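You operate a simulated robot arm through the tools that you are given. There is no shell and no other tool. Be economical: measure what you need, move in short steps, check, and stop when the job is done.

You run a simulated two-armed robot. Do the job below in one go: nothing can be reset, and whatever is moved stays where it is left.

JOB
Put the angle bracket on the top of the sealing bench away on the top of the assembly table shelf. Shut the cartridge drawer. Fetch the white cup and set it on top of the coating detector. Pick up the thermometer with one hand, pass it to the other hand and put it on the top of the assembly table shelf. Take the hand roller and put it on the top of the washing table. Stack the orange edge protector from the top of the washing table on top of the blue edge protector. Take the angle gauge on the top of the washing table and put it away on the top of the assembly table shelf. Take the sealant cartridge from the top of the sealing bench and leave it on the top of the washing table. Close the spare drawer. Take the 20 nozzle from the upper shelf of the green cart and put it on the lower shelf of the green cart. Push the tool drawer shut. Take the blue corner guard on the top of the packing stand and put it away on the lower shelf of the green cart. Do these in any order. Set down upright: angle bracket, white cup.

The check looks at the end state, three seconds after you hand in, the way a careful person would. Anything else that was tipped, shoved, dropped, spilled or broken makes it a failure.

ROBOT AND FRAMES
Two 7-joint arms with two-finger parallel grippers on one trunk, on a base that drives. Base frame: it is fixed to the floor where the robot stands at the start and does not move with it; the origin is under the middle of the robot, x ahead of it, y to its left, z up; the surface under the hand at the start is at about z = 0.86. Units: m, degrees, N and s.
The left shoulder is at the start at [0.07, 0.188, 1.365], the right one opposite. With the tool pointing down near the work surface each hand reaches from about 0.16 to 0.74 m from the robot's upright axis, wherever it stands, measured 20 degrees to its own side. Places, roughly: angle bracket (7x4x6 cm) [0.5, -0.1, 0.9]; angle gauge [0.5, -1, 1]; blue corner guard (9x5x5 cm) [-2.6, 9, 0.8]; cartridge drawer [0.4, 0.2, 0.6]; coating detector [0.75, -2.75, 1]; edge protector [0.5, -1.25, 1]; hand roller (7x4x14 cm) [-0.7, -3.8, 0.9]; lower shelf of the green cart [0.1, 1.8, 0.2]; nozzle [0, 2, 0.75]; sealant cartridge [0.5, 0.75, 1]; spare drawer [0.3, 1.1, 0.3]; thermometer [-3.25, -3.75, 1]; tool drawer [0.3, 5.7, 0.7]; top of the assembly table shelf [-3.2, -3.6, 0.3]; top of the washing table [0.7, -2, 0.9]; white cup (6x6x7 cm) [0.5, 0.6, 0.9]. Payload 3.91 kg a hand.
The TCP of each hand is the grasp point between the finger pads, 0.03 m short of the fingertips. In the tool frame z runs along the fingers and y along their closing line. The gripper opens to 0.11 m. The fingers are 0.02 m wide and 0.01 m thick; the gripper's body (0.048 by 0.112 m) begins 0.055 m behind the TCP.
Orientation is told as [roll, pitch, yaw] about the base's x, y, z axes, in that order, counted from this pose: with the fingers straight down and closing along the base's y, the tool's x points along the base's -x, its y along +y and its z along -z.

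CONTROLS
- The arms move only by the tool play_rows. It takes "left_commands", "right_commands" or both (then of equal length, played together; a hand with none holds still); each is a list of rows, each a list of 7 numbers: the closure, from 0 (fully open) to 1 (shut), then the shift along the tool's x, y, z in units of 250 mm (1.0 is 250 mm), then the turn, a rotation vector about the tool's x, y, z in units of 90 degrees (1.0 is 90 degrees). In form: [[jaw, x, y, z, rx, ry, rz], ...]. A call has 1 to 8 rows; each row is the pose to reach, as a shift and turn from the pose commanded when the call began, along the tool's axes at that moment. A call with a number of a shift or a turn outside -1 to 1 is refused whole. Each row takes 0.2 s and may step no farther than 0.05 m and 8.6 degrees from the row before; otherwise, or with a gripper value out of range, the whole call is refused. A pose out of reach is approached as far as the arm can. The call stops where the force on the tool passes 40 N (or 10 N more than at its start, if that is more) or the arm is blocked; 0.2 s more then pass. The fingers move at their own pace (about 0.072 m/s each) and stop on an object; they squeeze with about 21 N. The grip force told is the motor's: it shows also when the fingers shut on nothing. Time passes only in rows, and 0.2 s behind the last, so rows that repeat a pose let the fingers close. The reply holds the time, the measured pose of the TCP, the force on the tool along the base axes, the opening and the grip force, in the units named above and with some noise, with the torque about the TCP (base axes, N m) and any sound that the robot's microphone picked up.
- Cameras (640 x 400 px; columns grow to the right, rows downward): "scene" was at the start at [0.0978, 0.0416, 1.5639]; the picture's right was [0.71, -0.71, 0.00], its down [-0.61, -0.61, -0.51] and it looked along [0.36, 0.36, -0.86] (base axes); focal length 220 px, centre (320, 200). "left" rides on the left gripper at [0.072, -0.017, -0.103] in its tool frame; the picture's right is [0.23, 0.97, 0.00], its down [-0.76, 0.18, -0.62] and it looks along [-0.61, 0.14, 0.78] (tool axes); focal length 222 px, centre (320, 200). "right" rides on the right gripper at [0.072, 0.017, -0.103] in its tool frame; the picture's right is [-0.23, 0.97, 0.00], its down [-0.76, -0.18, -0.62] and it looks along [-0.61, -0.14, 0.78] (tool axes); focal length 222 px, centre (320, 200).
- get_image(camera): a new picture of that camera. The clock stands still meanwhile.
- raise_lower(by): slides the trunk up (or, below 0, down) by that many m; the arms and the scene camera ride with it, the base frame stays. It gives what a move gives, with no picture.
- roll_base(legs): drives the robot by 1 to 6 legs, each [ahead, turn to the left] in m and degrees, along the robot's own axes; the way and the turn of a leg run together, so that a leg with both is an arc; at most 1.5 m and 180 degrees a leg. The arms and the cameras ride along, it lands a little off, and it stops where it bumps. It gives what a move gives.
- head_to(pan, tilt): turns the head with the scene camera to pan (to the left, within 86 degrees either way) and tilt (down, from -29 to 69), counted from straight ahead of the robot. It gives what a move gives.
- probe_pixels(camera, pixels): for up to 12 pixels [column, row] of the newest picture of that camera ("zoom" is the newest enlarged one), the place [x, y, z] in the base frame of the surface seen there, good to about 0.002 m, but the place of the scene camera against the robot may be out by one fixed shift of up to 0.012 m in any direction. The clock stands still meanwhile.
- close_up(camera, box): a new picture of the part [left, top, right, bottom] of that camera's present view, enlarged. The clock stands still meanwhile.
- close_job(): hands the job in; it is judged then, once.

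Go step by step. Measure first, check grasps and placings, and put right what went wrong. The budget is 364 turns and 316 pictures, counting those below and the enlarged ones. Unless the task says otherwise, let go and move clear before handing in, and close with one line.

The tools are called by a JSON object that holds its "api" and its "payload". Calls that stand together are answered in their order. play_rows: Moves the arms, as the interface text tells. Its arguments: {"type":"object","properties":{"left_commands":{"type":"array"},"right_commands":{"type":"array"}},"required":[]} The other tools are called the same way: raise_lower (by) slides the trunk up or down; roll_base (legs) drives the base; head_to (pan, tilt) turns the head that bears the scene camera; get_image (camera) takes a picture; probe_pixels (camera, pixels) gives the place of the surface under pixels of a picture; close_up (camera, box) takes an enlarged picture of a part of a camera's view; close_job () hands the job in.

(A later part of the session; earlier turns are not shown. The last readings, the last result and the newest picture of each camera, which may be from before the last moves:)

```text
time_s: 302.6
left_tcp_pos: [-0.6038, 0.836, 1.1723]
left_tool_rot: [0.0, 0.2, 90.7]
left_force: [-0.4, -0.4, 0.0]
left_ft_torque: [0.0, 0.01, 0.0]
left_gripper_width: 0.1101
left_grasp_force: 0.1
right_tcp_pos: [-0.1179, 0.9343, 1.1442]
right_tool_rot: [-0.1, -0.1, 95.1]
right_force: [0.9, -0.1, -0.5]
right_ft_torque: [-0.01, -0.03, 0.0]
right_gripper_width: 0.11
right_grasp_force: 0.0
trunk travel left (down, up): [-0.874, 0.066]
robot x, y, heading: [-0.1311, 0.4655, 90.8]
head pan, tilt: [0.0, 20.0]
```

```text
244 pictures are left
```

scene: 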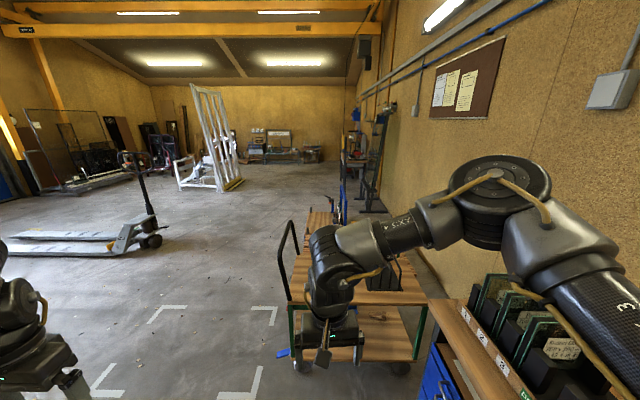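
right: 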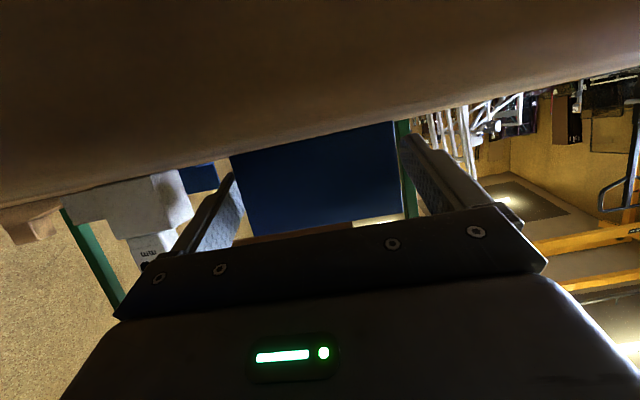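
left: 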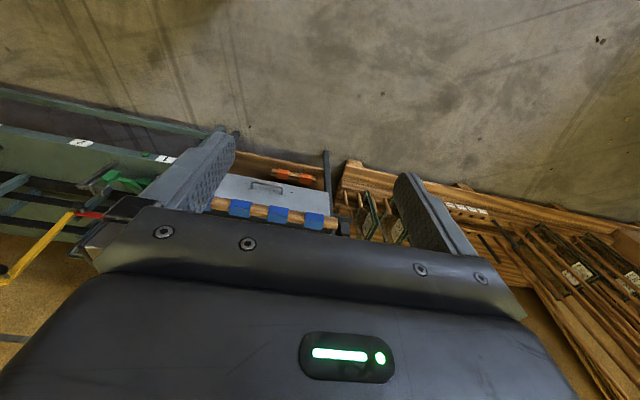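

Reset posture fine. Driving to y≈0.68 and turning to face the bench.

{"api": "roll_base", "payload": {"legs": [[0.21, 0], [0, -91]]}}

{"api": "head_to", "payload": {"pan": 0, "tilt": 55}}

{"api": "get_image", "payload": {"camera": "scene"}}

{"api": "get_image", "payload": {"camera": "right"}}

{"api": "get_image", "payload": {"camera": "left"}}

```text
time_s: 308.0
left_tcp_pos: [0.2292, 1.1616, 1.1718]
left_tool_rot: [0.0, 0.2, 1.9]
left_force: [0.0, 0.5, -0.2]
left_ft_torque: [0.02, -0.01, 0.0]
left_gripper_width: 0.11
left_grasp_force: 0.0
right_tcp_pos: [0.3376, 0.6765, 1.1439]
right_tool_rot: [0.0, 0.0, 6.3]
right_force: [0.2, 0.7, 0.4]
right_ft_torque: [0.0, 0.01, -0.01]
right_gripper_width: 0.11
right_grasp_force: 0.0
trunk travel left (down, up): [-0.874, 0.066]
robot x, y, heading: [-0.1296, 0.6812, 2.1]
head pan, tilt: [0.0, 20.0]
```

```text
time_s: 309.0
left_tcp_pos: [0.2305, 1.1612, 1.1743]
left_tool_rot: [0.1, 0.2, 1.8]
left_force: [0.5, -0.8, 0.1]
left_ft_torque: [0.0, 0.0, 0.01]
left_gripper_width: 0.1098
left_grasp_force: 0.1
right_tcp_pos: [0.3381, 0.6761, 1.146]
right_tool_rot: [0.0, 0.0, 6.3]
right_force: [0.5, 0.6, 1.1]
right_ft_torque: [0.03, 0.01, 0.01]
right_gripper_width: 0.1098
right_grasp_force: 0.1
trunk travel left (down, up): [-0.874, 0.066]
robot x, y, heading: [-0.1342, 0.6786, 2.3]
head pan, tilt: [0.0, 55.0]
```

```text
243 pictures are left
```

scene: 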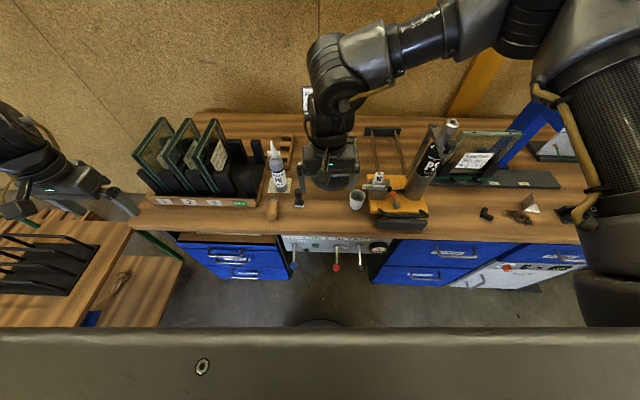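

```text
242 pictures are left
```

right: 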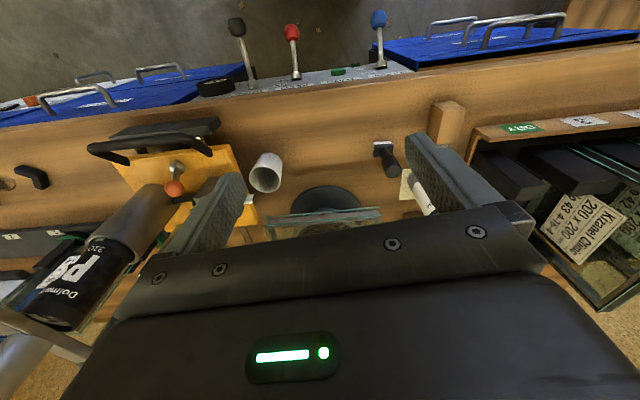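

```text
241 pictures are left
```

left: 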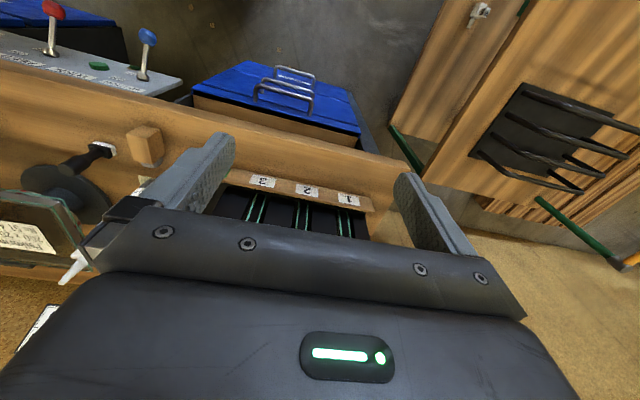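

Cup at right view (265,172) with open mouth, cartridge at scene (277,170). Zooming both for precise geometry.

{"api": "close_up", "payload": {"camera": "right", "box": [140, 110, 300, 210]}}

{"api": "probe_pixels", "payload": {"camera": "right", "pixels": [[252, 180], [265, 158], [280, 175], [266, 190], [260, 170], [272, 185], [256, 165], [279, 165], [225, 175], [200, 170], [235, 205], [180, 190]]}}

{"api": "close_up", "payload": {"camera": "scene", "box": [260, 130, 440, 240]}}

```text
4.00 times, centred on (220, 160) of right
```

zoom: 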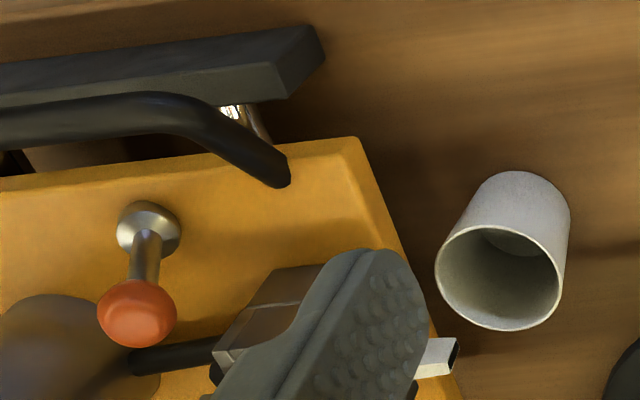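

```text
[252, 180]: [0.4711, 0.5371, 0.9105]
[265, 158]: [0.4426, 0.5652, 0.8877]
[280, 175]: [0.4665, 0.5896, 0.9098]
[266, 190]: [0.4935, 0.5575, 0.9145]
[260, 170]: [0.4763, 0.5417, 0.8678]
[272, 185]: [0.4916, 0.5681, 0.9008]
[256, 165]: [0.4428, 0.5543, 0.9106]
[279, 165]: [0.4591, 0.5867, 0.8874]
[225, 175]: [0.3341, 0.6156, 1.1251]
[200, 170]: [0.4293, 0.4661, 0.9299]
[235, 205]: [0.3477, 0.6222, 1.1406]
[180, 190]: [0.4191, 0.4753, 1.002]
```

```text
3.56 times, centred on (350, 185) of scene
```

zoom: 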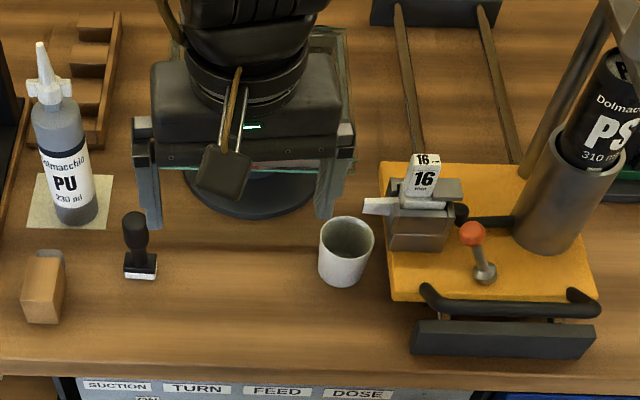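

Cup centre ≈(0.468,0.563), rim ≈0.913. I probe the nearby nozzle tip and the cartridge to plan clearance.

{"api": "probe_pixels", "payload": {"camera": "zoom", "pixels": [[368, 206], [385, 208], [405, 205], [425, 160], [420, 245], [395, 240], [346, 218], [372, 240], [346, 270], [74, 200], [60, 150], [50, 90]]}}

```text
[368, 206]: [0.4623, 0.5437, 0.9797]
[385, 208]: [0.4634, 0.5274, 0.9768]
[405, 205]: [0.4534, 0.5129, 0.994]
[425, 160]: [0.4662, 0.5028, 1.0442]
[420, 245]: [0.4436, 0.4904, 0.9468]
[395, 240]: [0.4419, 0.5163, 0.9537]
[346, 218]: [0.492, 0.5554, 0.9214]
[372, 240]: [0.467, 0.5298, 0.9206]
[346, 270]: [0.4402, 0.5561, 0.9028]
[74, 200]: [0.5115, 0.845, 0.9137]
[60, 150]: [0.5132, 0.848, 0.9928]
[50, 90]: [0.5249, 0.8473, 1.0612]
```

The nozzle "16" tip overhangs the cup (≈(0.464,0.55,0.972)), so I'll take the cup with the left hand turned −90° and leaning toward +y, gripping front/back. First pulling the right hand clear and yawing the left.

{"api": "play_rows", "payload": {"left_commands": [[0, 0, 0, 0, 0, 0, 0.095], [0, 0, 0, 0, 0, 0, 0.19], [0, 0, 0, 0, 0, 0, 0.285], [0, 0, 0, 0, 0, 0, 0.38], [0, 0, 0, 0, 0, 0, 0.475], [0, 0, 0, 0, 0, 0, 0.57], [0, 0, 0, 0, 0, 0, 0.665], [0, 0, 0, 0, 0, 0, 0.76]], "right_commands": [[0, 0.11, -0.135, 0, 0, 0, 0], [0, 0.22, -0.27, 0, 0, 0, 0], [0, 0.33, -0.405, 0, 0, 0, 0], [0, 0.44, -0.54, 0, 0, 0, 0], [0, 0.55, -0.675, 0, 0, 0, 0], [0, 0.654, -0.813, 0, 0, 0, 0], [0, 0.654, -0.813, 0, 0, 0, 0], [0, 0.654, -0.813, 0, 0, 0, 0]]}}

{"api": "play_rows", "payload": {"left_commands": [[0, 0, 0, 0, 0, 0, 0.09], [0, 0, 0, 0, 0, 0, 0.18], [0, 0, 0, 0, 0, 0, 0.26], [0, 0, 0, 0, 0, 0, 0.26]]}}

```text
time_s: 310.8
left_tcp_pos: [0.2294, 1.1605, 1.1732]
left_tool_rot: [-0.2, 0.1, -66.7]
left_force: [-0.6, -0.8, 0.4]
left_ft_torque: [-0.02, -0.03, 0.01]
left_gripper_width: 0.1099
left_grasp_force: 0.1
right_tcp_pos: [0.2203, 0.5056, 1.1419]
right_tool_rot: [-0.1, 0.7, 8.1]
right_force: [0.5, -0.1, 0.4]
right_ft_torque: [-0.01, 0.0, 0.0]
right_gripper_width: 0.1102
right_grasp_force: 0.1
right hand out of reach, approached as far as the arm can: row 5, 6, 7, 8
trunk travel left (down, up): [-0.874, 0.066]
robot x, y, heading: [-0.1331, 0.6773, 2.2]
head pan, tilt: [0.0, 55.0]
```

```text
time_s: 311.8
left_tcp_pos: [0.2299, 1.1601, 1.1733]
left_tool_rot: [-0.3, 0.0, -90.0]
left_force: [-0.1, -0.9, 0.7]
left_ft_torque: [0.0, 0.02, 0.01]
left_gripper_width: 0.1101
left_grasp_force: 0.1
right_tcp_pos: [0.2211, 0.507, 1.1419]
right_tool_rot: [-0.1, 0.7, 8.1]
right_force: [0.5, -0.4, -0.7]
right_ft_torque: [0.01, 0.0, 0.02]
right_gripper_width: 0.1099
right_grasp_force: 0.1
trunk travel left (down, up): [-0.874, 0.066]
robot x, y, heading: [-0.1337, 0.6774, 2.2]
head pan, tilt: [0.0, 55.0]
```

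Yaw −90 reached. Moving left hand along the bench front toward y≈0.72, then leaning.

{"api": "play_rows", "payload": {"left_commands": [[0, -0.19, 0, 0, 0, 0, 0], [0, -0.38, 0, 0, 0, 0, 0], [0, -0.57, 0, 0, 0, 0, 0], [0, -0.76, 0, 0, 0, 0, 0], [0, -0.95, 0, 0, 0, 0, 0]]}}

{"api": "play_rows", "payload": {"left_commands": [[0, -0.15, 0.1, 0, 0, -0.09, 0], [0, -0.3, 0.25, 0, 0, -0.18, 0], [0, -0.45, 0.4, 0, 0, -0.27, 0], [0, -0.6, 0.58, 0, 0, -0.36, 0], [0, -0.75, 0.76, 0, 0, -0.39, 0], [0, -0.8, 0.92, 0.1, 0, -0.39, 0], [0, -0.8, 0.95, 0.15, 0, -0.39, 0]]}}

{"api": "get_image", "payload": {"camera": "left"}}

{"api": "get_image", "payload": {"camera": "scene"}}

```text
time_s: 313.0
left_tcp_pos: [0.228, 0.9196, 1.173]
left_tool_rot: [-0.3, 0.3, -89.9]
left_force: [0.6, 0.7, 0.2]
left_ft_torque: [0.07, 0.01, 0.02]
left_gripper_width: 0.1099
left_grasp_force: 0.0
right_tcp_pos: [0.2214, 0.5033, 1.1405]
right_tool_rot: [-0.1, 0.7, 8.1]
right_force: [0.2, -1.0, -0.6]
right_ft_torque: [0.03, 0.02, -0.01]
right_gripper_width: 0.11
right_grasp_force: 0.0
trunk travel left (down, up): [-0.874, 0.066]
robot x, y, heading: [-0.1343, 0.6758, 2.2]
head pan, tilt: [0.0, 55.0]
```

```text
refused: row 2 steps farther than a row can; nothing moved
```

```text
238 pictures are left
```

left: 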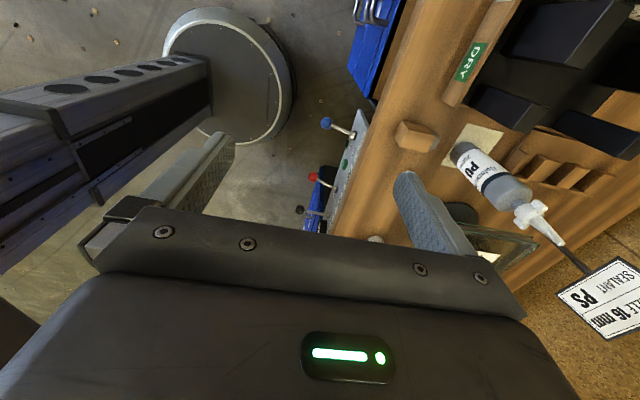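

```text
237 pictures are left
```

scene: 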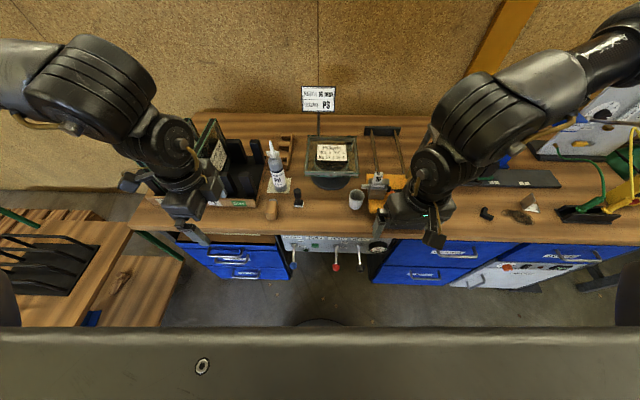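

{"api": "probe_pixels", "payload": {"camera": "scene", "pixels": [[330, 173], [308, 172], [355, 172], [330, 150], [330, 185], [356, 192]]}}

{"api": "play_rows", "payload": {"left_commands": [[0, -0.12, 0.12, 0, 0, -0.05, 0], [0, -0.24, 0.24, 0, 0, -0.1, 0], [0, -0.36, 0.36, 0, 0, -0.15, 0], [0, -0.48, 0.48, 0, 0, -0.2, 0], [0, -0.6, 0.6, 0, 0, -0.25, 0], [0, -0.72, 0.72, 0, 0, -0.3, 0], [0, -0.84, 0.84, 0, 0, -0.35, 0], [0, -0.96, 0.95, 0, 0, -0.39, 0]]}}

{"api": "get_image", "payload": {"camera": "left"}}

```text
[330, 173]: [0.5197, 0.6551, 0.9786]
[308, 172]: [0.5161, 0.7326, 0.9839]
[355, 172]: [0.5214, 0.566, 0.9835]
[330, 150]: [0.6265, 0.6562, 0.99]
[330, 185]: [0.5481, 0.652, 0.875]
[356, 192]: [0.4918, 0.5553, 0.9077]
```

```text
time_s: 314.8
left_tcp_pos: [0.47, 0.685, 1.1763]
left_tool_rot: [-0.2, -35.0, -89.8]
left_force: [0.2, -0.5, -0.5]
left_ft_torque: [0.02, 0.01, -0.01]
left_gripper_width: 0.11
left_grasp_force: 0.0
right_tcp_pos: [0.2203, 0.504, 1.1402]
right_tool_rot: [0.0, 0.8, 8.1]
right_force: [0.0, -0.1, 0.3]
right_ft_torque: [0.04, -0.01, 0.03]
right_gripper_width: 0.1101
right_grasp_force: 0.1
trunk travel left (down, up): [-0.874, 0.066]
robot x, y, heading: [-0.1323, 0.6746, 1.9]
head pan, tilt: [0.0, 55.0]
```

```text
236 pictures are left
```

left: 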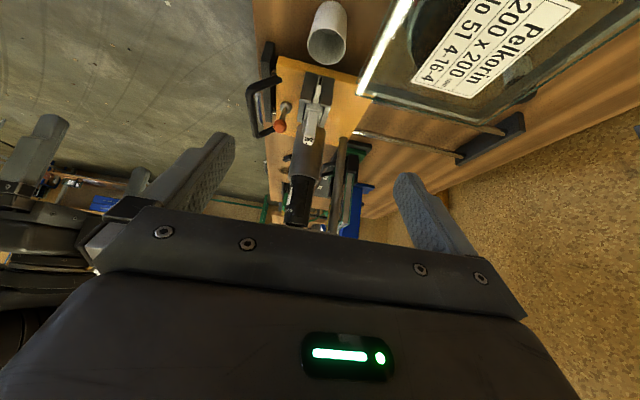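

The glass tray edge (x≥0.517, z 0.98) blocks a full grip. I'll pinch the cup's front rim wall instead (one finger inside), still leaning +y. Moving to a pre-pose above it with the jaw nearly closed.

{"api": "play_rows", "payload": {"left_commands": [[0.65, 0.02, -0.116, 0, 0, 0, 0], [0.65, 0.06, -0.116, 0.17, 0, 0, 0], [0.65, 0.11, -0.116, 0.34, 0, 0, 0], [0.65, 0.16, -0.116, 0.5, 0, 0, 0], [0.65, 0.2, -0.116, 0.62, 0, 0, 0], [0.65, 0.2, -0.116, 0.62, 0, 0, 0]]}}

{"api": "get_image", "payload": {"camera": "left"}}

{"api": "get_image", "payload": {"camera": "scene"}}

```text
time_s: 316.2
left_tcp_pos: [0.4398, 0.6363, 1.0161]
left_tool_rot: [-0.2, -35.0, -89.8]
left_force: [-0.1, 0.1, -0.6]
left_ft_torque: [0.01, -0.01, 0.03]
left_gripper_width: 0.0385
left_grasp_force: 0.0
right_tcp_pos: [0.2209, 0.5069, 1.1412]
right_tool_rot: [-0.2, 0.8, 8.0]
right_force: [0.1, -0.1, 0.1]
right_ft_torque: [0.0, 0.0, 0.02]
right_gripper_width: 0.1099
right_grasp_force: 0.0
trunk travel left (down, up): [-0.874, 0.066]
robot x, y, heading: [-0.1309, 0.6785, 2.3]
head pan, tilt: [0.0, 55.0]
```

```text
235 pictures are left
```

left: 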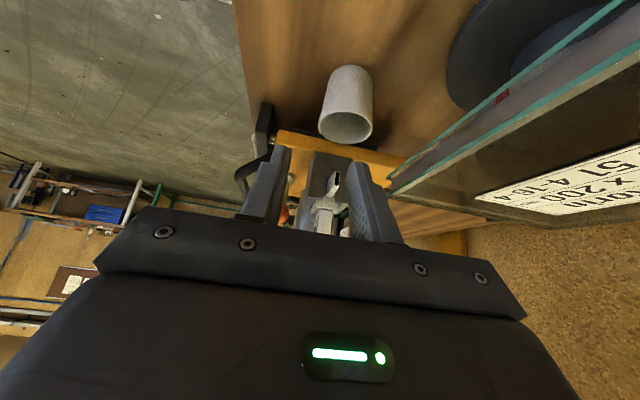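

```text
234 pictures are left
```

scene: 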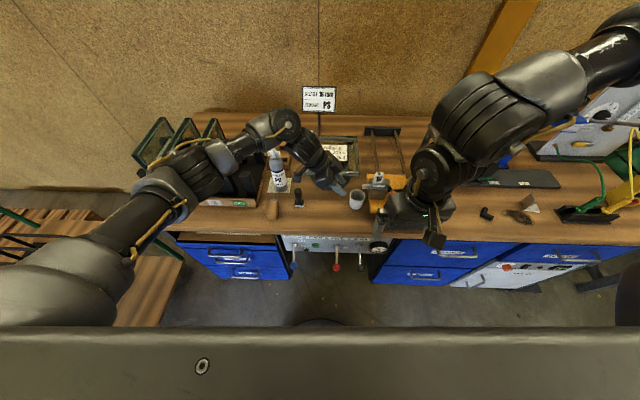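

Cup clear at left (347,105). Zooming to measure the rim exactly.

{"api": "close_up", "payload": {"camera": "left", "box": [290, 50, 410, 150]}}

{"api": "probe_pixels", "payload": {"camera": "zoom", "pixels": [[160, 290], [440, 285], [300, 365], [300, 250], [170, 240], [430, 240], [230, 340], [370, 345], [200, 120], [395, 110], [300, 100], [240, 260]]}}

```text
4.00 times, centred on (350, 100) of left
```

zoom: 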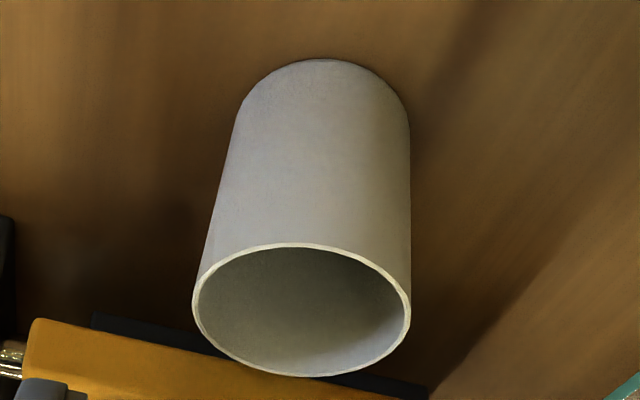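

```text
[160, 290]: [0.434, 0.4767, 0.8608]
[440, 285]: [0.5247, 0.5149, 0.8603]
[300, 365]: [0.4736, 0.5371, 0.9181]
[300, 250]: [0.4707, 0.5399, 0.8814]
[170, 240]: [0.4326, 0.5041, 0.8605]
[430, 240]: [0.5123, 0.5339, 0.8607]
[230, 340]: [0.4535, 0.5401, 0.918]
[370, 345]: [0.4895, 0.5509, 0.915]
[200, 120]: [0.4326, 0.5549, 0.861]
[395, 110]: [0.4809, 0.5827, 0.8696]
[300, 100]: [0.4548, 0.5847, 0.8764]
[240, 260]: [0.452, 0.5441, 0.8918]
```

{"api": "probe_pixels", "payload": {"camera": "zoom", "pixels": [[195, 302], [196, 310], [408, 308], [300, 245], [310, 246], [300, 373], [320, 72], [202, 285], [405, 290], [210, 270]]}}

```text
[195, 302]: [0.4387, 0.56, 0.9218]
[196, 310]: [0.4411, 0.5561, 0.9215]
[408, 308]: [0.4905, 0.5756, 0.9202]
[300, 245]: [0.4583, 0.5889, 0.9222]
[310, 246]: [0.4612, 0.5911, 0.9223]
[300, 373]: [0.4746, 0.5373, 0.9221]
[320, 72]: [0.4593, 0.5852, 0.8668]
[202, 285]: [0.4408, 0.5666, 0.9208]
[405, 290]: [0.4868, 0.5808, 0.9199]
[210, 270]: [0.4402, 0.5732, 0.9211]
```

Rim: centre (0.466,0.563), r≈0.0275, z 0.922. Descending vertically at the front wall x≈0.4395, then pinching.

{"api": "play_rows", "payload": {"left_commands": [[0.65, -0.04, 0, 0.11, 0, 0, 0], [0.65, -0.08, 0, 0.22, 0, 0, 0], [0.65, -0.116, 0, 0.331, 0, 0, 0], [0.65, -0.07, 0, 0.4, 0, 0, 0], [0.65, -0.02, 0, 0.47, 0, 0, 0], [0.65, 0.026, 0, 0.534, 0, 0, 0], [0.65, 0.026, 0, 0.534, 0, 0, 0]]}}

{"api": "get_image", "payload": {"camera": "left"}}

```text
time_s: 317.8
left_tcp_pos: [0.4404, 0.5651, 0.8994]
left_tool_rot: [-0.4, -34.8, -89.7]
left_force: [-1.2, -0.2, 3.8]
left_ft_torque: [0.06, -0.01, 0.02]
left_gripper_width: 0.038
left_grasp_force: 0.1
right_tcp_pos: [0.2216, 0.5059, 1.1399]
right_tool_rot: [-0.1, 0.8, 8.1]
right_force: [0.7, -0.1, 0.4]
right_ft_torque: [0.02, 0.01, -0.02]
right_gripper_width: 0.1099
right_grasp_force: 0.0
trunk travel left (down, up): [-0.874, 0.066]
robot x, y, heading: [-0.1339, 0.6784, 2.1]
head pan, tilt: [0.0, 55.0]
```

```text
232 pictures are left
```

left: 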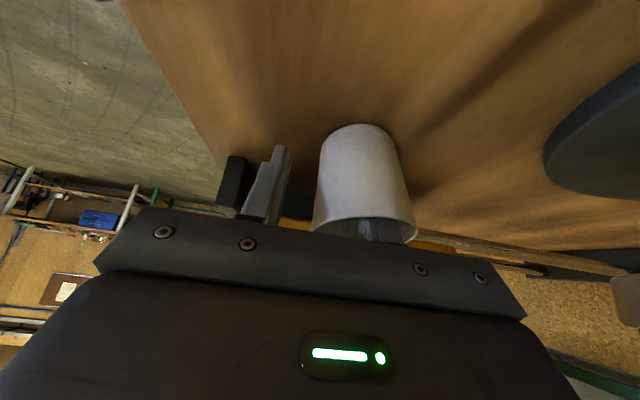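

One finger is inside the cup, the other outside (260,185). Pinching.

{"api": "play_rows", "payload": {"left_commands": [[0.65, -0.009, 0, -0.013, 0, 0, 0], [1, -0.009, 0, -0.013, 0, 0, 0], [1, -0.009, 0, -0.013, 0, 0, 0], [1, -0.009, 0, -0.013, 0, 0, 0]]}}

{"api": "play_rows", "payload": {"left_commands": [[1, -0.05, 0, -0.03, 0, 0, 0], [1, -0.05, 0, -0.12, 0, 0, 0], [1, -0.05, 0, -0.25, 0, 0, 0], [1, -0.05, 0, -0.4, 0, 0, 0], [1, -0.05, 0, -0.55, 0, 0, 0]]}}

{"api": "get_image", "payload": {"camera": "left"}}

{"api": "get_image", "payload": {"camera": "scene"}}

```text
time_s: 318.8
left_tcp_pos: [0.4399, 0.5646, 0.9079]
left_tool_rot: [-0.3, -35.1, -89.8]
left_force: [2.7, 1.6, 7.9]
left_ft_torque: [0.16, -0.2, 0.02]
left_gripper_width: 0.0128
left_grasp_force: 21.3
right_tcp_pos: [0.2212, 0.5068, 1.142]
right_tool_rot: [0.0, 0.7, 8.0]
right_force: [-0.2, 0.0, 0.5]
right_ft_torque: [-0.02, 0.04, 0.01]
right_gripper_width: 0.1098
right_grasp_force: 0.1
trunk travel left (down, up): [-0.874, 0.066]
robot x, y, heading: [-0.1315, 0.6753, 2.2]
head pan, tilt: [0.0, 55.0]
```

```text
time_s: 320.0
left_tcp_pos: [0.4378, 0.6346, 1.0265]
left_tool_rot: [-0.3, -35.2, -89.9]
left_force: [0.5, 0.7, -0.1]
left_ft_torque: [-0.05, -0.02, -0.03]
left_gripper_width: 0.0118
left_grasp_force: 21.5
right_tcp_pos: [0.2192, 0.5069, 1.142]
right_tool_rot: [-0.2, 0.7, 8.1]
right_force: [0.0, -0.2, -1.0]
right_ft_torque: [-0.03, 0.0, 0.02]
right_gripper_width: 0.1099
right_grasp_force: 0.1
trunk travel left (down, up): [-0.874, 0.066]
robot x, y, heading: [-0.1312, 0.6786, 2.3]
head pan, tilt: [0.0, 55.0]
```

```text
231 pictures are left
```

left: 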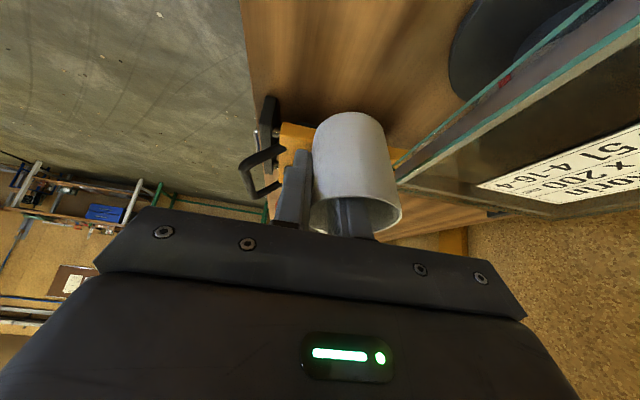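

```text
230 pictures are left
```

scene: 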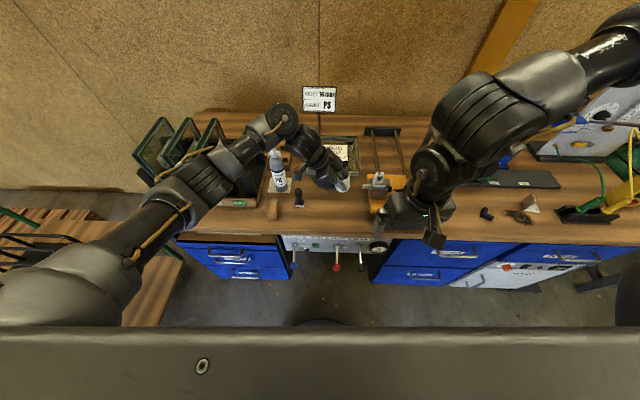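

Cup held (upright). Retracting it back and to the left so the right hand can work on the cartridge.

{"api": "play_rows", "payload": {"left_commands": [[1, -0.04, -0.15, -0.06, 0, 0, 0], [1, -0.08, -0.3, -0.12, 0, 0, 0], [1, -0.12, -0.45, -0.18, 0, 0, 0], [1, -0.16, -0.6, -0.23, 0, 0, 0], [1, -0.18, -0.76, -0.26, 0, 0, 0], [1, -0.18, -0.76, -0.26, 0, 0, 0]]}}

{"api": "play_rows", "payload": {"left_commands": [[1, 0.14, 0, -0.1, 0, 0, 0], [1, 0.28, 0, -0.2, 0, 0, 0], [1, 0.42, 0, -0.3, 0, 0, 0], [1, 0.56, 0, -0.4, 0, 0, 0], [1, 0.7, 0, -0.49, 0, 0, 0], [1, 0.82, 0, -0.57, 0, 0, 0], [1, 0.82, 0, -0.57, 0, 0, 0]]}}

{"api": "play_rows", "payload": {"left_commands": [[1, 0.14, 0, -0.1, 0, 0, 0], [1, 0.28, 0, -0.2, 0, 0, 0], [1, 0.42, 0, -0.3, 0, 0, 0], [1, 0.5, 0, -0.35, 0, 0, 0]]}}

{"api": "get_image", "payload": {"camera": "left"}}

```text
time_s: 321.4
left_tcp_pos: [0.2467, 0.6335, 1.1076]
left_tool_rot: [-0.3, -35.0, -89.8]
left_force: [0.1, -0.2, -0.3]
left_ft_torque: [0.01, -0.01, -0.01]
left_gripper_width: 0.0119
left_grasp_force: 20.9
right_tcp_pos: [0.2216, 0.5059, 1.1414]
right_tool_rot: [-0.1, 0.7, 8.0]
right_force: [0.9, -0.4, 0.0]
right_ft_torque: [-0.04, 0.03, 0.02]
right_gripper_width: 0.1097
right_grasp_force: 0.1
trunk travel left (down, up): [-0.874, 0.066]
robot x, y, heading: [-0.1308, 0.6762, 2.4]
head pan, tilt: [0.0, 55.0]
```

```text
time_s: 323.0
left_tcp_pos: [0.2491, 0.8816, 1.1048]
left_tool_rot: [-0.3, -35.1, -89.8]
left_force: [0.1, 0.8, -0.2]
left_ft_torque: [0.01, 0.01, -0.03]
left_gripper_width: 0.0117
left_grasp_force: 21.8
right_tcp_pos: [0.2207, 0.5063, 1.1413]
right_tool_rot: [-0.1, 0.7, 8.1]
right_force: [-0.2, -0.2, -0.4]
right_ft_torque: [-0.01, 0.0, 0.02]
right_gripper_width: 0.1099
right_grasp_force: 0.1
trunk travel left (down, up): [-0.874, 0.066]
robot x, y, heading: [-0.1312, 0.6811, 2.3]
head pan, tilt: [0.0, 55.0]
```

```text
time_s: 324.0
left_tcp_pos: [0.25, 1.0386, 1.1047]
left_tool_rot: [-0.2, -35.2, -89.9]
left_force: [0.6, 1.5, 0.3]
left_ft_torque: [-0.01, 0.01, 0.01]
left_gripper_width: 0.0113
left_grasp_force: 20.8
right_tcp_pos: [0.22, 0.5077, 1.1419]
right_tool_rot: [-0.2, 0.7, 8.1]
right_force: [0.0, -0.6, 0.1]
right_ft_torque: [-0.02, -0.02, 0.01]
right_gripper_width: 0.1102
right_grasp_force: 0.1
trunk travel left (down, up): [-0.874, 0.066]
robot x, y, heading: [-0.1308, 0.6813, 2.2]
head pan, tilt: [0.0, 55.0]
```

```text
229 pictures are left
```

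left: 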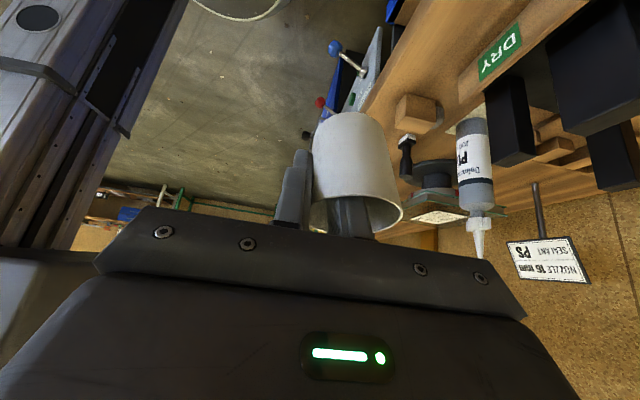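

Cup still held. Moving the base to y≈0.95 facing the bench.

{"api": "roll_base", "payload": {"legs": [[-0.3, 0], [0, 88], [0.27, 0], [0, -90]]}}

{"api": "play_rows", "payload": {"right_commands": [[0, -0.02, 0.0, 0.0, 0, -0.095, 0], [0, -0.04, 0.0, 0.0, 0, -0.19, 0], [0, -0.08, 0.0, 0.0, 0, -0.285, 0], [0, -0.16, 0.0, 0.0, 0, -0.38, 0], [0, -0.24, 0.0, 0.0, 0, -0.475, 0], [0, -0.34, 0.0, 0.0, 0, -0.57, 0], [0, -0.44, 0.0, 0.0, 0, -0.665, 0], [0, -0.54, 0, 0.0, 0, -0.76, 0]]}}

{"api": "get_image", "payload": {"camera": "right"}}

{"api": "get_image", "payload": {"camera": "scene"}}

```text
time_s: 335.0
left_tcp_pos: [-0.0428, 1.2804, 1.1053]
left_tool_rot: [-0.3, -35.1, -90.8]
left_force: [-0.1, -0.4, -0.4]
left_ft_torque: [-0.01, 0.01, 0.02]
left_gripper_width: 0.0108
left_grasp_force: 21.0
right_tcp_pos: [-0.0824, 0.7488, 1.1415]
right_tool_rot: [-0.1, 0.7, 7.0]
right_force: [0.3, 0.9, -0.1]
right_ft_torque: [0.01, -0.02, -0.05]
right_gripper_width: 0.1101
right_grasp_force: 0.0
trunk travel left (down, up): [-0.874, 0.066]
robot x, y, heading: [-0.4318, 0.9255, 1.0]
head pan, tilt: [0.0, 55.0]
```

```text
time_s: 336.8
left_tcp_pos: [-0.0419, 1.2734, 1.1068]
left_tool_rot: [-0.2, -34.8, -90.7]
left_force: [-0.2, -0.9, 0.3]
left_ft_torque: [0.11, 0.02, 0.01]
left_gripper_width: 0.0109
left_grasp_force: 21.1
right_tcp_pos: [0.0764, 0.796, 1.2218]
right_tool_rot: [2.5, -64.1, 3.1]
right_force: [0.2, -1.4, 0.4]
right_ft_torque: [0.06, 0.01, 0.04]
right_gripper_width: 0.11
right_grasp_force: 0.0
right hand out of reach, approached as far as the arm can: row 1, 2, 3, 4, 5, 6, 7, 8
trunk travel left (down, up): [-0.874, 0.066]
robot x, y, heading: [-0.431, 0.9241, 1.0]
head pan, tilt: [0.0, 55.0]
```

```text
228 pictures are left
```

right: 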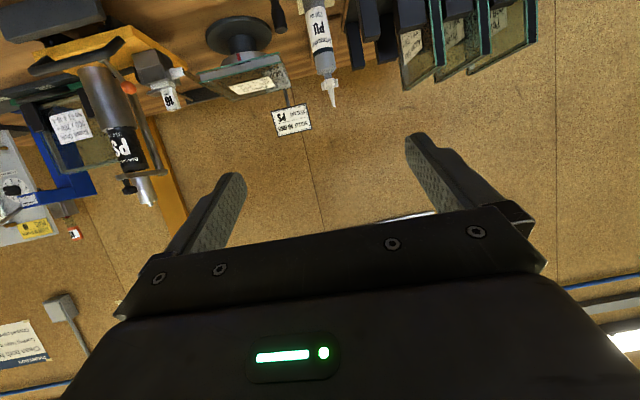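

```text
227 pictures are left
```

scene: 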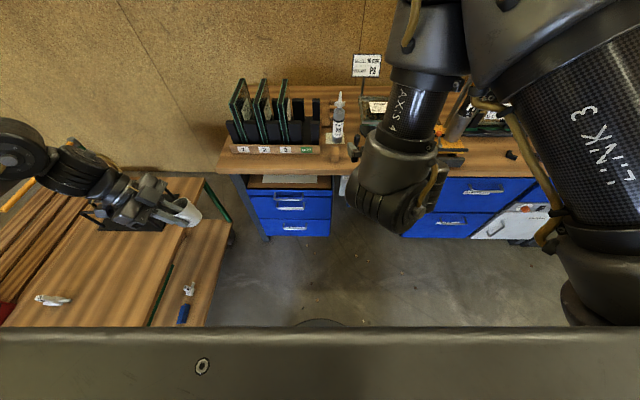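

Nozzle and guard are seen on the lower shelf at (188,288)/(183,312). Probing the cartridge in the right wrist view (322,45).

{"api": "probe_pixels", "payload": {"camera": "right", "pixels": [[308, 30], [332, 45], [320, 40], [322, 65], [312, 12], [327, 12], [330, 90], [330, 105], [280, 20], [275, 5]]}}

```text
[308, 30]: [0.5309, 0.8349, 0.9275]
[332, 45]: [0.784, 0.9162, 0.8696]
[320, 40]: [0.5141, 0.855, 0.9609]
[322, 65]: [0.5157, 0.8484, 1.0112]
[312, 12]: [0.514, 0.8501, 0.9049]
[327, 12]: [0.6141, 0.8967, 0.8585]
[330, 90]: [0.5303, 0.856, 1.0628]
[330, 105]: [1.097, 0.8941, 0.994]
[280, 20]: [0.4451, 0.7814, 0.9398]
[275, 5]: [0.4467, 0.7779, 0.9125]
```

Tube axis ≈(0.537,0.853); stamp top (0.446,0.78,0.94). Shifting the cup hand further left and lowering the right hand to tube height.

{"api": "play_rows", "payload": {"left_commands": [[1, 0.08, 0, -0.055, 0, 0, 0], [1, 0.16, 0, -0.11, 0, 0, 0], [1, 0.24, 0, -0.165, 0, 0, 0], [1, 0.32, 0, -0.22, 0, 0, 0], [1, 0.4, 0, -0.275, 0, 0, 0], [1, 0.4, 0, -0.275, 0, 0, 0]], "right_commands": [[0, 0.15, 0.04, 0.07, 0, 0, 0], [0, 0.3, 0.08, 0.14, 0, 0, 0], [0, 0.45, 0.12, 0.21, 0, 0, 0], [0, 0.6, 0.16, 0.28, 0, 0, 0], [0, 0.75, 0.2, 0.35, 0, 0, 0], [0, 0.864, 0.228, 0.42, 0, 0, 0]]}}

{"api": "get_image", "payload": {"camera": "right"}}

```text
time_s: 338.2
left_tcp_pos: [-0.0415, 1.3997, 1.104]
left_tool_rot: [-0.3, -35.1, -90.8]
left_force: [-0.1, 0.3, -0.7]
left_ft_torque: [0.0, -0.01, 0.0]
left_gripper_width: 0.0108
left_grasp_force: 20.4
right_tcp_pos: [0.1213, 0.9302, 1.0003]
right_tool_rot: [-0.3, -67.5, 7.7]
right_force: [-0.7, -0.1, -0.4]
right_ft_torque: [-0.01, 0.01, 0.0]
right_gripper_width: 0.11
right_grasp_force: 0.0
right hand out of reach, approached as far as the arm can: row 1, 2, 3, 4, 5, 6
trunk travel left (down, up): [-0.874, 0.066]
robot x, y, heading: [-0.4302, 0.9269, 1.2]
head pan, tilt: [0.0, 55.0]
```

```text
226 pictures are left
```

right: 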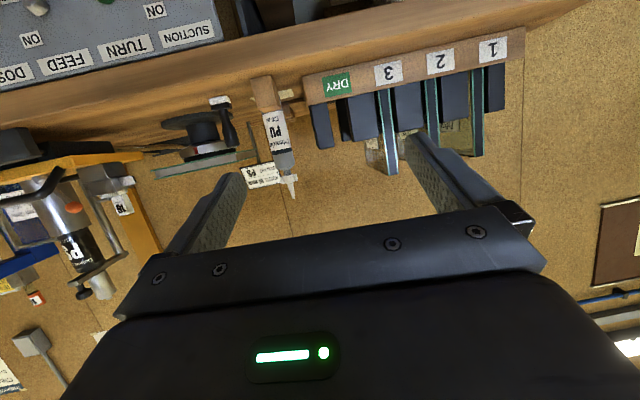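

Right hand at (0.121,0.930,1.0); shifting it to y≈0.85, then driving ahead 0.28.

{"api": "play_rows", "payload": {"right_commands": [[0, 0, -0.15, 0, 0, 0, 0], [0, 0, -0.3, 0, 0, 0, 0], [0, 0, -0.3, 0, 0, 0, 0]]}}

{"api": "roll_base", "payload": {"legs": [[0.26, 0]]}}

{"api": "get_image", "payload": {"camera": "right"}}

```text
time_s: 339.0
left_tcp_pos: [-0.0431, 1.4031, 1.1038]
left_tool_rot: [-0.2, -35.3, -90.8]
left_force: [-1.5, 0.5, -0.5]
left_ft_torque: [-0.03, -0.01, 0.0]
left_gripper_width: 0.0104
left_grasp_force: 20.9
right_tcp_pos: [0.1284, 0.8576, 1.0024]
right_tool_rot: [-0.8, -67.7, 8.0]
right_force: [0.6, 0.1, -0.2]
right_ft_torque: [0.0, 0.0, -0.01]
right_gripper_width: 0.1098
right_grasp_force: 0.0
right hand out of reach, approached as far as the arm can: row 1
trunk travel left (down, up): [-0.874, 0.066]
robot x, y, heading: [-0.4294, 0.9252, 0.7]
head pan, tilt: [0.0, 55.0]
```

```text
time_s: 340.8
left_tcp_pos: [0.2073, 1.403, 1.1045]
left_tool_rot: [-0.2, -35.1, -90.9]
left_force: [0.2, -0.4, 0.1]
left_ft_torque: [0.01, 0.02, -0.03]
left_gripper_width: 0.0106
left_grasp_force: 20.9
right_tcp_pos: [0.3776, 0.8574, 1.0029]
right_tool_rot: [-0.4, -67.8, 7.4]
right_force: [0.0, -0.5, 0.1]
right_ft_torque: [-0.03, 0.01, 0.01]
right_gripper_width: 0.1101
right_grasp_force: 0.1
trunk travel left (down, up): [-0.874, 0.066]
robot x, y, heading: [-0.1847, 0.9332, 0.8]
head pan, tilt: [0.0, 55.0]
```

```text
225 pictures are left
```

right: 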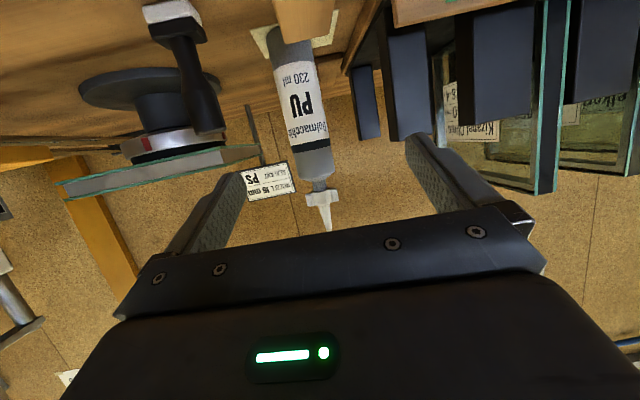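

Probing tube edges and its neighbours from here.

{"api": "probe_pixels", "payload": {"camera": "right", "pixels": [[280, 100], [328, 140], [310, 160], [283, 60], [318, 80], [300, 110], [365, 110], [358, 80], [405, 80], [300, 20], [255, 145], [325, 195]]}}

```text
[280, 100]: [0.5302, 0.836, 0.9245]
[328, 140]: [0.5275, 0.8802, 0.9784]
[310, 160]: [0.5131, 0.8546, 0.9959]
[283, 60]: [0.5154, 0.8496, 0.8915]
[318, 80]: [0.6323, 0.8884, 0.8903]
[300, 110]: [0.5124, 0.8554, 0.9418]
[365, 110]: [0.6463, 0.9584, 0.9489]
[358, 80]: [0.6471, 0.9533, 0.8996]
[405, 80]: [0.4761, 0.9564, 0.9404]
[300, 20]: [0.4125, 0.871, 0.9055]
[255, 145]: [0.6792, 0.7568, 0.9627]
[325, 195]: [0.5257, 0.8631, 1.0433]
```

Tube axis (0.537,0.858), r≈0.0245. Setting jaw to ~0.08, driving 0.1, then final arm advance.

{"api": "roll_base", "payload": {"legs": [[0.1, 0]]}}

{"api": "play_rows", "payload": {"right_commands": [[0.25, 0.1, 0, 0.04, 0, 0, 0], [0.25, 0.1, -0.01, 0.1, 0, 0, 0], [0.25, 0.07, -0.02, 0.18, 0, 0, 0], [0.25, 0.037, -0.03, 0.259, 0, 0, 0], [0.25, 0.037, -0.03, 0.259, 0, 0, 0]]}}

{"api": "get_image", "payload": {"camera": "right"}}

```text
time_s: 341.9
left_tcp_pos: [0.3013, 1.4038, 1.1058]
left_tool_rot: [0.1, -35.0, -91.0]
left_force: [-0.7, 0.9, -0.2]
left_ft_torque: [-0.02, -0.03, 0.0]
left_gripper_width: 0.0106
left_grasp_force: 20.8
right_tcp_pos: [0.4726, 0.8616, 1.0048]
right_tool_rot: [-0.4, -68.0, 7.4]
right_force: [-1.0, -0.2, -0.1]
right_ft_torque: [-0.04, 0.01, -0.02]
right_gripper_width: 0.1101
right_grasp_force: 0.1
trunk travel left (down, up): [-0.874, 0.066]
robot x, y, heading: [-0.0834, 0.9322, 1.1]
head pan, tilt: [0.0, 55.0]
```

```text
time_s: 343.1
left_tcp_pos: [0.3058, 1.4065, 1.1035]
left_tool_rot: [-0.1, -35.1, -90.8]
left_force: [-0.2, -0.5, -0.1]
left_ft_torque: [-0.02, -0.03, 0.0]
left_gripper_width: 0.0103
left_grasp_force: 21.5
right_tcp_pos: [0.5105, 0.8629, 0.9722]
right_tool_rot: [-0.6, -67.7, 7.4]
right_force: [1.2, -0.1, 0.1]
right_ft_torque: [-0.02, 0.01, -0.01]
right_gripper_width: 0.0823
right_grasp_force: 0.0
right hand out of reach, approached as far as the arm can: row 4, 5
trunk travel left (down, up): [-0.874, 0.066]
robot x, y, heading: [-0.0832, 0.9352, 1.1]
head pan, tilt: [0.0, 55.0]
```

```text
224 pictures are left
```

right: 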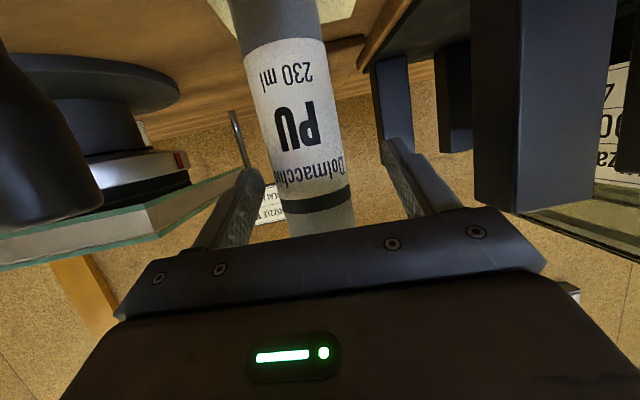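

Tube is centred between the fingers. Driving 0.022 and closing.

{"api": "roll_base", "payload": {"legs": [[0.022, 0]]}}

{"api": "play_rows", "payload": {"right_commands": [[1, 0, 0, 0, 0, 0, 0], [1, 0, 0, 0, 0, 0, 0], [1, 0, 0, 0, 0, 0, 0]]}}

{"api": "raise_lower", "payload": {"by": 0.06}}

{"api": "get_image", "payload": {"camera": "right"}}

```text
time_s: 343.9
left_tcp_pos: [0.3233, 1.4055, 1.1074]
left_tool_rot: [0.0, -35.0, -91.0]
left_force: [-0.5, 0.8, 0.8]
left_ft_torque: [0.01, -0.02, 0.03]
left_gripper_width: 0.01
left_grasp_force: 20.7
right_tcp_pos: [0.5293, 0.8608, 0.9749]
right_tool_rot: [-0.5, -68.0, 7.3]
right_force: [-0.2, 1.1, 1.0]
right_ft_torque: [-0.02, 0.03, -0.01]
right_gripper_width: 0.0825
right_grasp_force: 0.1
trunk travel left (down, up): [-0.874, 0.066]
robot x, y, heading: [-0.0578, 0.9338, 1.2]
head pan, tilt: [0.0, 55.0]
```

```text
time_s: 344.7
left_tcp_pos: [0.3285, 1.4058, 1.1032]
left_tool_rot: [-0.4, -35.1, -90.8]
left_force: [0.5, 0.0, 0.4]
left_ft_torque: [0.0, 0.03, -0.02]
left_gripper_width: 0.0102
left_grasp_force: 21.5
right_tcp_pos: [0.5334, 0.8621, 0.9711]
right_tool_rot: [-0.5, -67.6, 7.4]
right_force: [-0.4, 0.5, 0.5]
right_ft_torque: [0.02, 0.01, 0.04]
right_gripper_width: 0.0474
right_grasp_force: 21.7
trunk travel left (down, up): [-0.874, 0.066]
robot x, y, heading: [-0.0614, 0.9326, 1.0]
head pan, tilt: [0.0, 55.0]
```

```text
time_s: 345.7
left_tcp_pos: [0.3295, 1.4058, 1.1635]
left_tool_rot: [-0.3, -35.0, -90.7]
left_force: [-0.3, -0.1, 0.1]
left_ft_torque: [-0.01, 0.0, 0.0]
left_gripper_width: 0.0101
left_grasp_force: 21.3
right_tcp_pos: [0.5332, 0.8618, 1.0318]
right_tool_rot: [-0.6, -67.8, 7.2]
right_force: [-0.8, -0.9, -3.9]
right_ft_torque: [0.01, -0.02, 0.0]
right_gripper_width: 0.0472
right_grasp_force: 20.9
trunk travel left (down, up): [-0.934, 0.006]
robot x, y, heading: [-0.0628, 0.9293, 1.0]
head pan, tilt: [0.0, 55.0]
```

```text
223 pictures are left
```

right: 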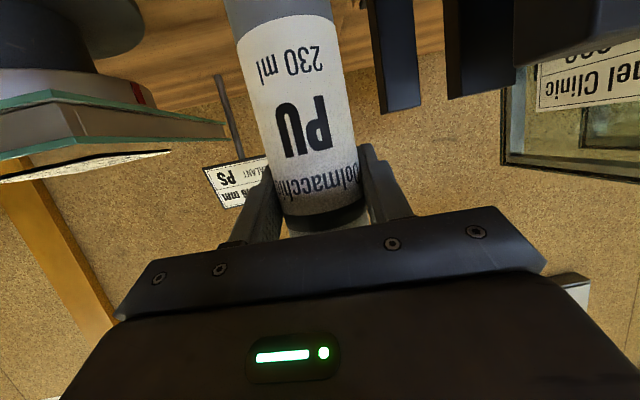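

Cartridge held and lifted. Raising slightly, backing out and turning to travel to the washing table.

{"api": "play_rows", "payload": {"right_commands": [[1, -0.09, 0, -0.04, 0, 0, 0], [1, -0.18, 0, -0.08, 0, 0, 0]]}}

{"api": "roll_base", "payload": {"legs": [[-0.55, 0], [0, -91]]}}

{"api": "head_to", "payload": {"pan": 15, "tilt": 30}}

{"api": "get_image", "payload": {"camera": "scene"}}

```text
time_s: 346.3
left_tcp_pos: [0.3291, 1.4063, 1.1637]
left_tool_rot: [-0.4, -35.1, -90.7]
left_force: [0.3, -0.2, 0.0]
left_ft_torque: [0.0, -0.03, 0.03]
left_gripper_width: 0.0106
left_grasp_force: 20.8
right_tcp_pos: [0.5326, 0.8631, 1.0813]
right_tool_rot: [-0.6, -67.7, 7.3]
right_force: [0.2, -0.5, -3.5]
right_ft_torque: [0.02, 0.0, -0.01]
right_gripper_width: 0.0476
right_grasp_force: 21.0
trunk travel left (down, up): [-0.934, 0.006]
robot x, y, heading: [-0.06, 0.932, 1.2]
head pan, tilt: [0.0, 55.0]
```

```text
time_s: 353.3
left_tcp_pos: [-0.1355, 0.5316, 1.1645]
left_tool_rot: [-0.4, -35.1, 179.3]
left_force: [0.1, 0.8, -0.9]
left_ft_torque: [0.04, 0.0, 0.02]
left_gripper_width: 0.0095
left_grasp_force: 20.9
right_tcp_pos: [-0.6788, 0.3278, 1.0813]
right_tool_rot: [-0.6, -67.7, -82.6]
right_force: [-0.4, 0.4, -3.3]
right_ft_torque: [0.02, -0.01, 0.0]
right_gripper_width: 0.0473
right_grasp_force: 20.6
trunk travel left (down, up): [-0.934, 0.006]
robot x, y, heading: [-0.6089, 0.9223, -88.9]
head pan, tilt: [0.0, 55.0]
```

```text
time_s: 354.2
left_tcp_pos: [-0.1369, 0.5306, 1.1629]
left_tool_rot: [-0.4, -35.0, 179.3]
left_force: [0.5, 0.7, 0.5]
left_ft_torque: [0.0, -0.01, -0.04]
left_gripper_width: 0.0096
left_grasp_force: 21.3
right_tcp_pos: [-0.6798, 0.3274, 1.0803]
right_tool_rot: [-0.6, -67.6, -82.7]
right_force: [0.1, 0.9, -3.3]
right_ft_torque: [0.0, 0.02, 0.01]
right_gripper_width: 0.0473
right_grasp_force: 21.4
trunk travel left (down, up): [-0.934, 0.006]
robot x, y, heading: [-0.6109, 0.9247, -88.7]
head pan, tilt: [15.0, 30.0]
```

```text
222 pictures are left
```

scene: 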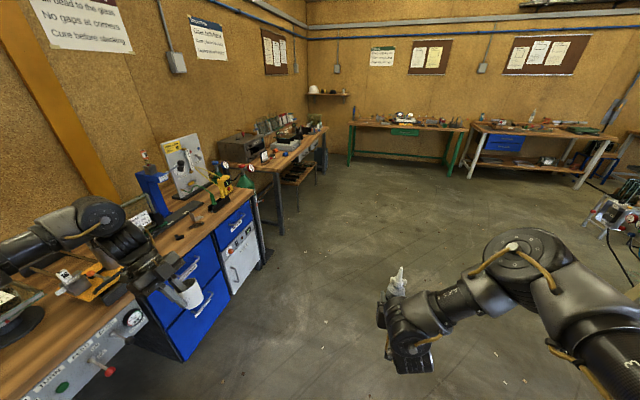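

Way along x≈−0.6 is clear. Checking the cup then driving to y≈−1.9.

{"api": "get_image", "payload": {"camera": "left"}}

{"api": "roll_base", "payload": {"legs": [[1.4, -1], [1.4, -1]]}}

{"api": "head_to", "payload": {"pan": 70, "tilt": 35}}

{"api": "get_image", "payload": {"camera": "scene"}}

```text
221 pictures are left
```

left: 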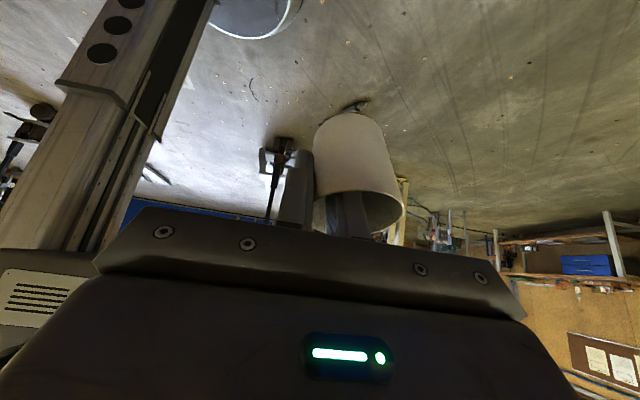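

```text
time_s: 367.7
left_tcp_pos: [-0.187, -2.2633, 1.1639]
left_tool_rot: [-0.4, -35.0, 176.3]
left_force: [-0.4, 0.1, -0.2]
left_ft_torque: [-0.03, -0.01, -0.01]
left_gripper_width: 0.0092
left_grasp_force: 21.2
right_tcp_pos: [-0.7387, -2.4407, 1.0804]
right_tool_rot: [-0.5, -67.6, -85.5]
right_force: [-0.1, 0.2, -2.9]
right_ft_torque: [0.02, -0.01, -0.02]
right_gripper_width: 0.0471
right_grasp_force: 20.9
trunk travel left (down, up): [-0.934, 0.006]
robot x, y, heading: [-0.6434, -1.8497, -91.9]
head pan, tilt: [15.0, 30.0]
```

```text
time_s: 368.9
left_tcp_pos: [-0.1878, -2.2644, 1.1647]
left_tool_rot: [-0.4, -35.1, 176.4]
left_force: [0.1, -0.1, -1.4]
left_ft_torque: [0.01, 0.01, 0.03]
left_gripper_width: 0.0091
left_grasp_force: 20.7
right_tcp_pos: [-0.74, -2.4409, 1.0807]
right_tool_rot: [-0.4, -67.7, -85.4]
right_force: [-0.1, 0.0, -3.5]
right_ft_torque: [-0.02, 0.03, 0.0]
right_gripper_width: 0.0472
right_grasp_force: 20.7
trunk travel left (down, up): [-0.934, 0.006]
robot x, y, heading: [-0.6425, -1.8504, -92.0]
head pan, tilt: [70.0, 35.0]
```

```text
220 pictures are left
```

scene: 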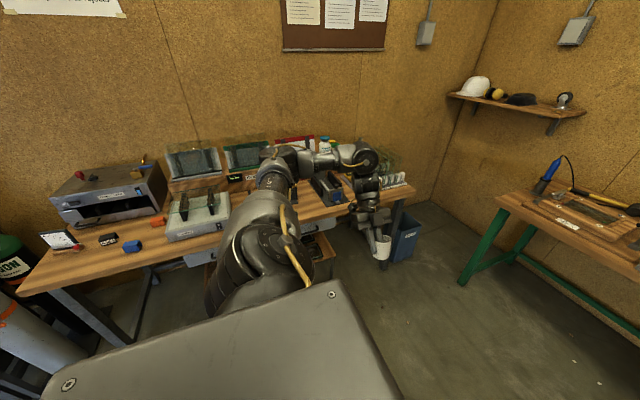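

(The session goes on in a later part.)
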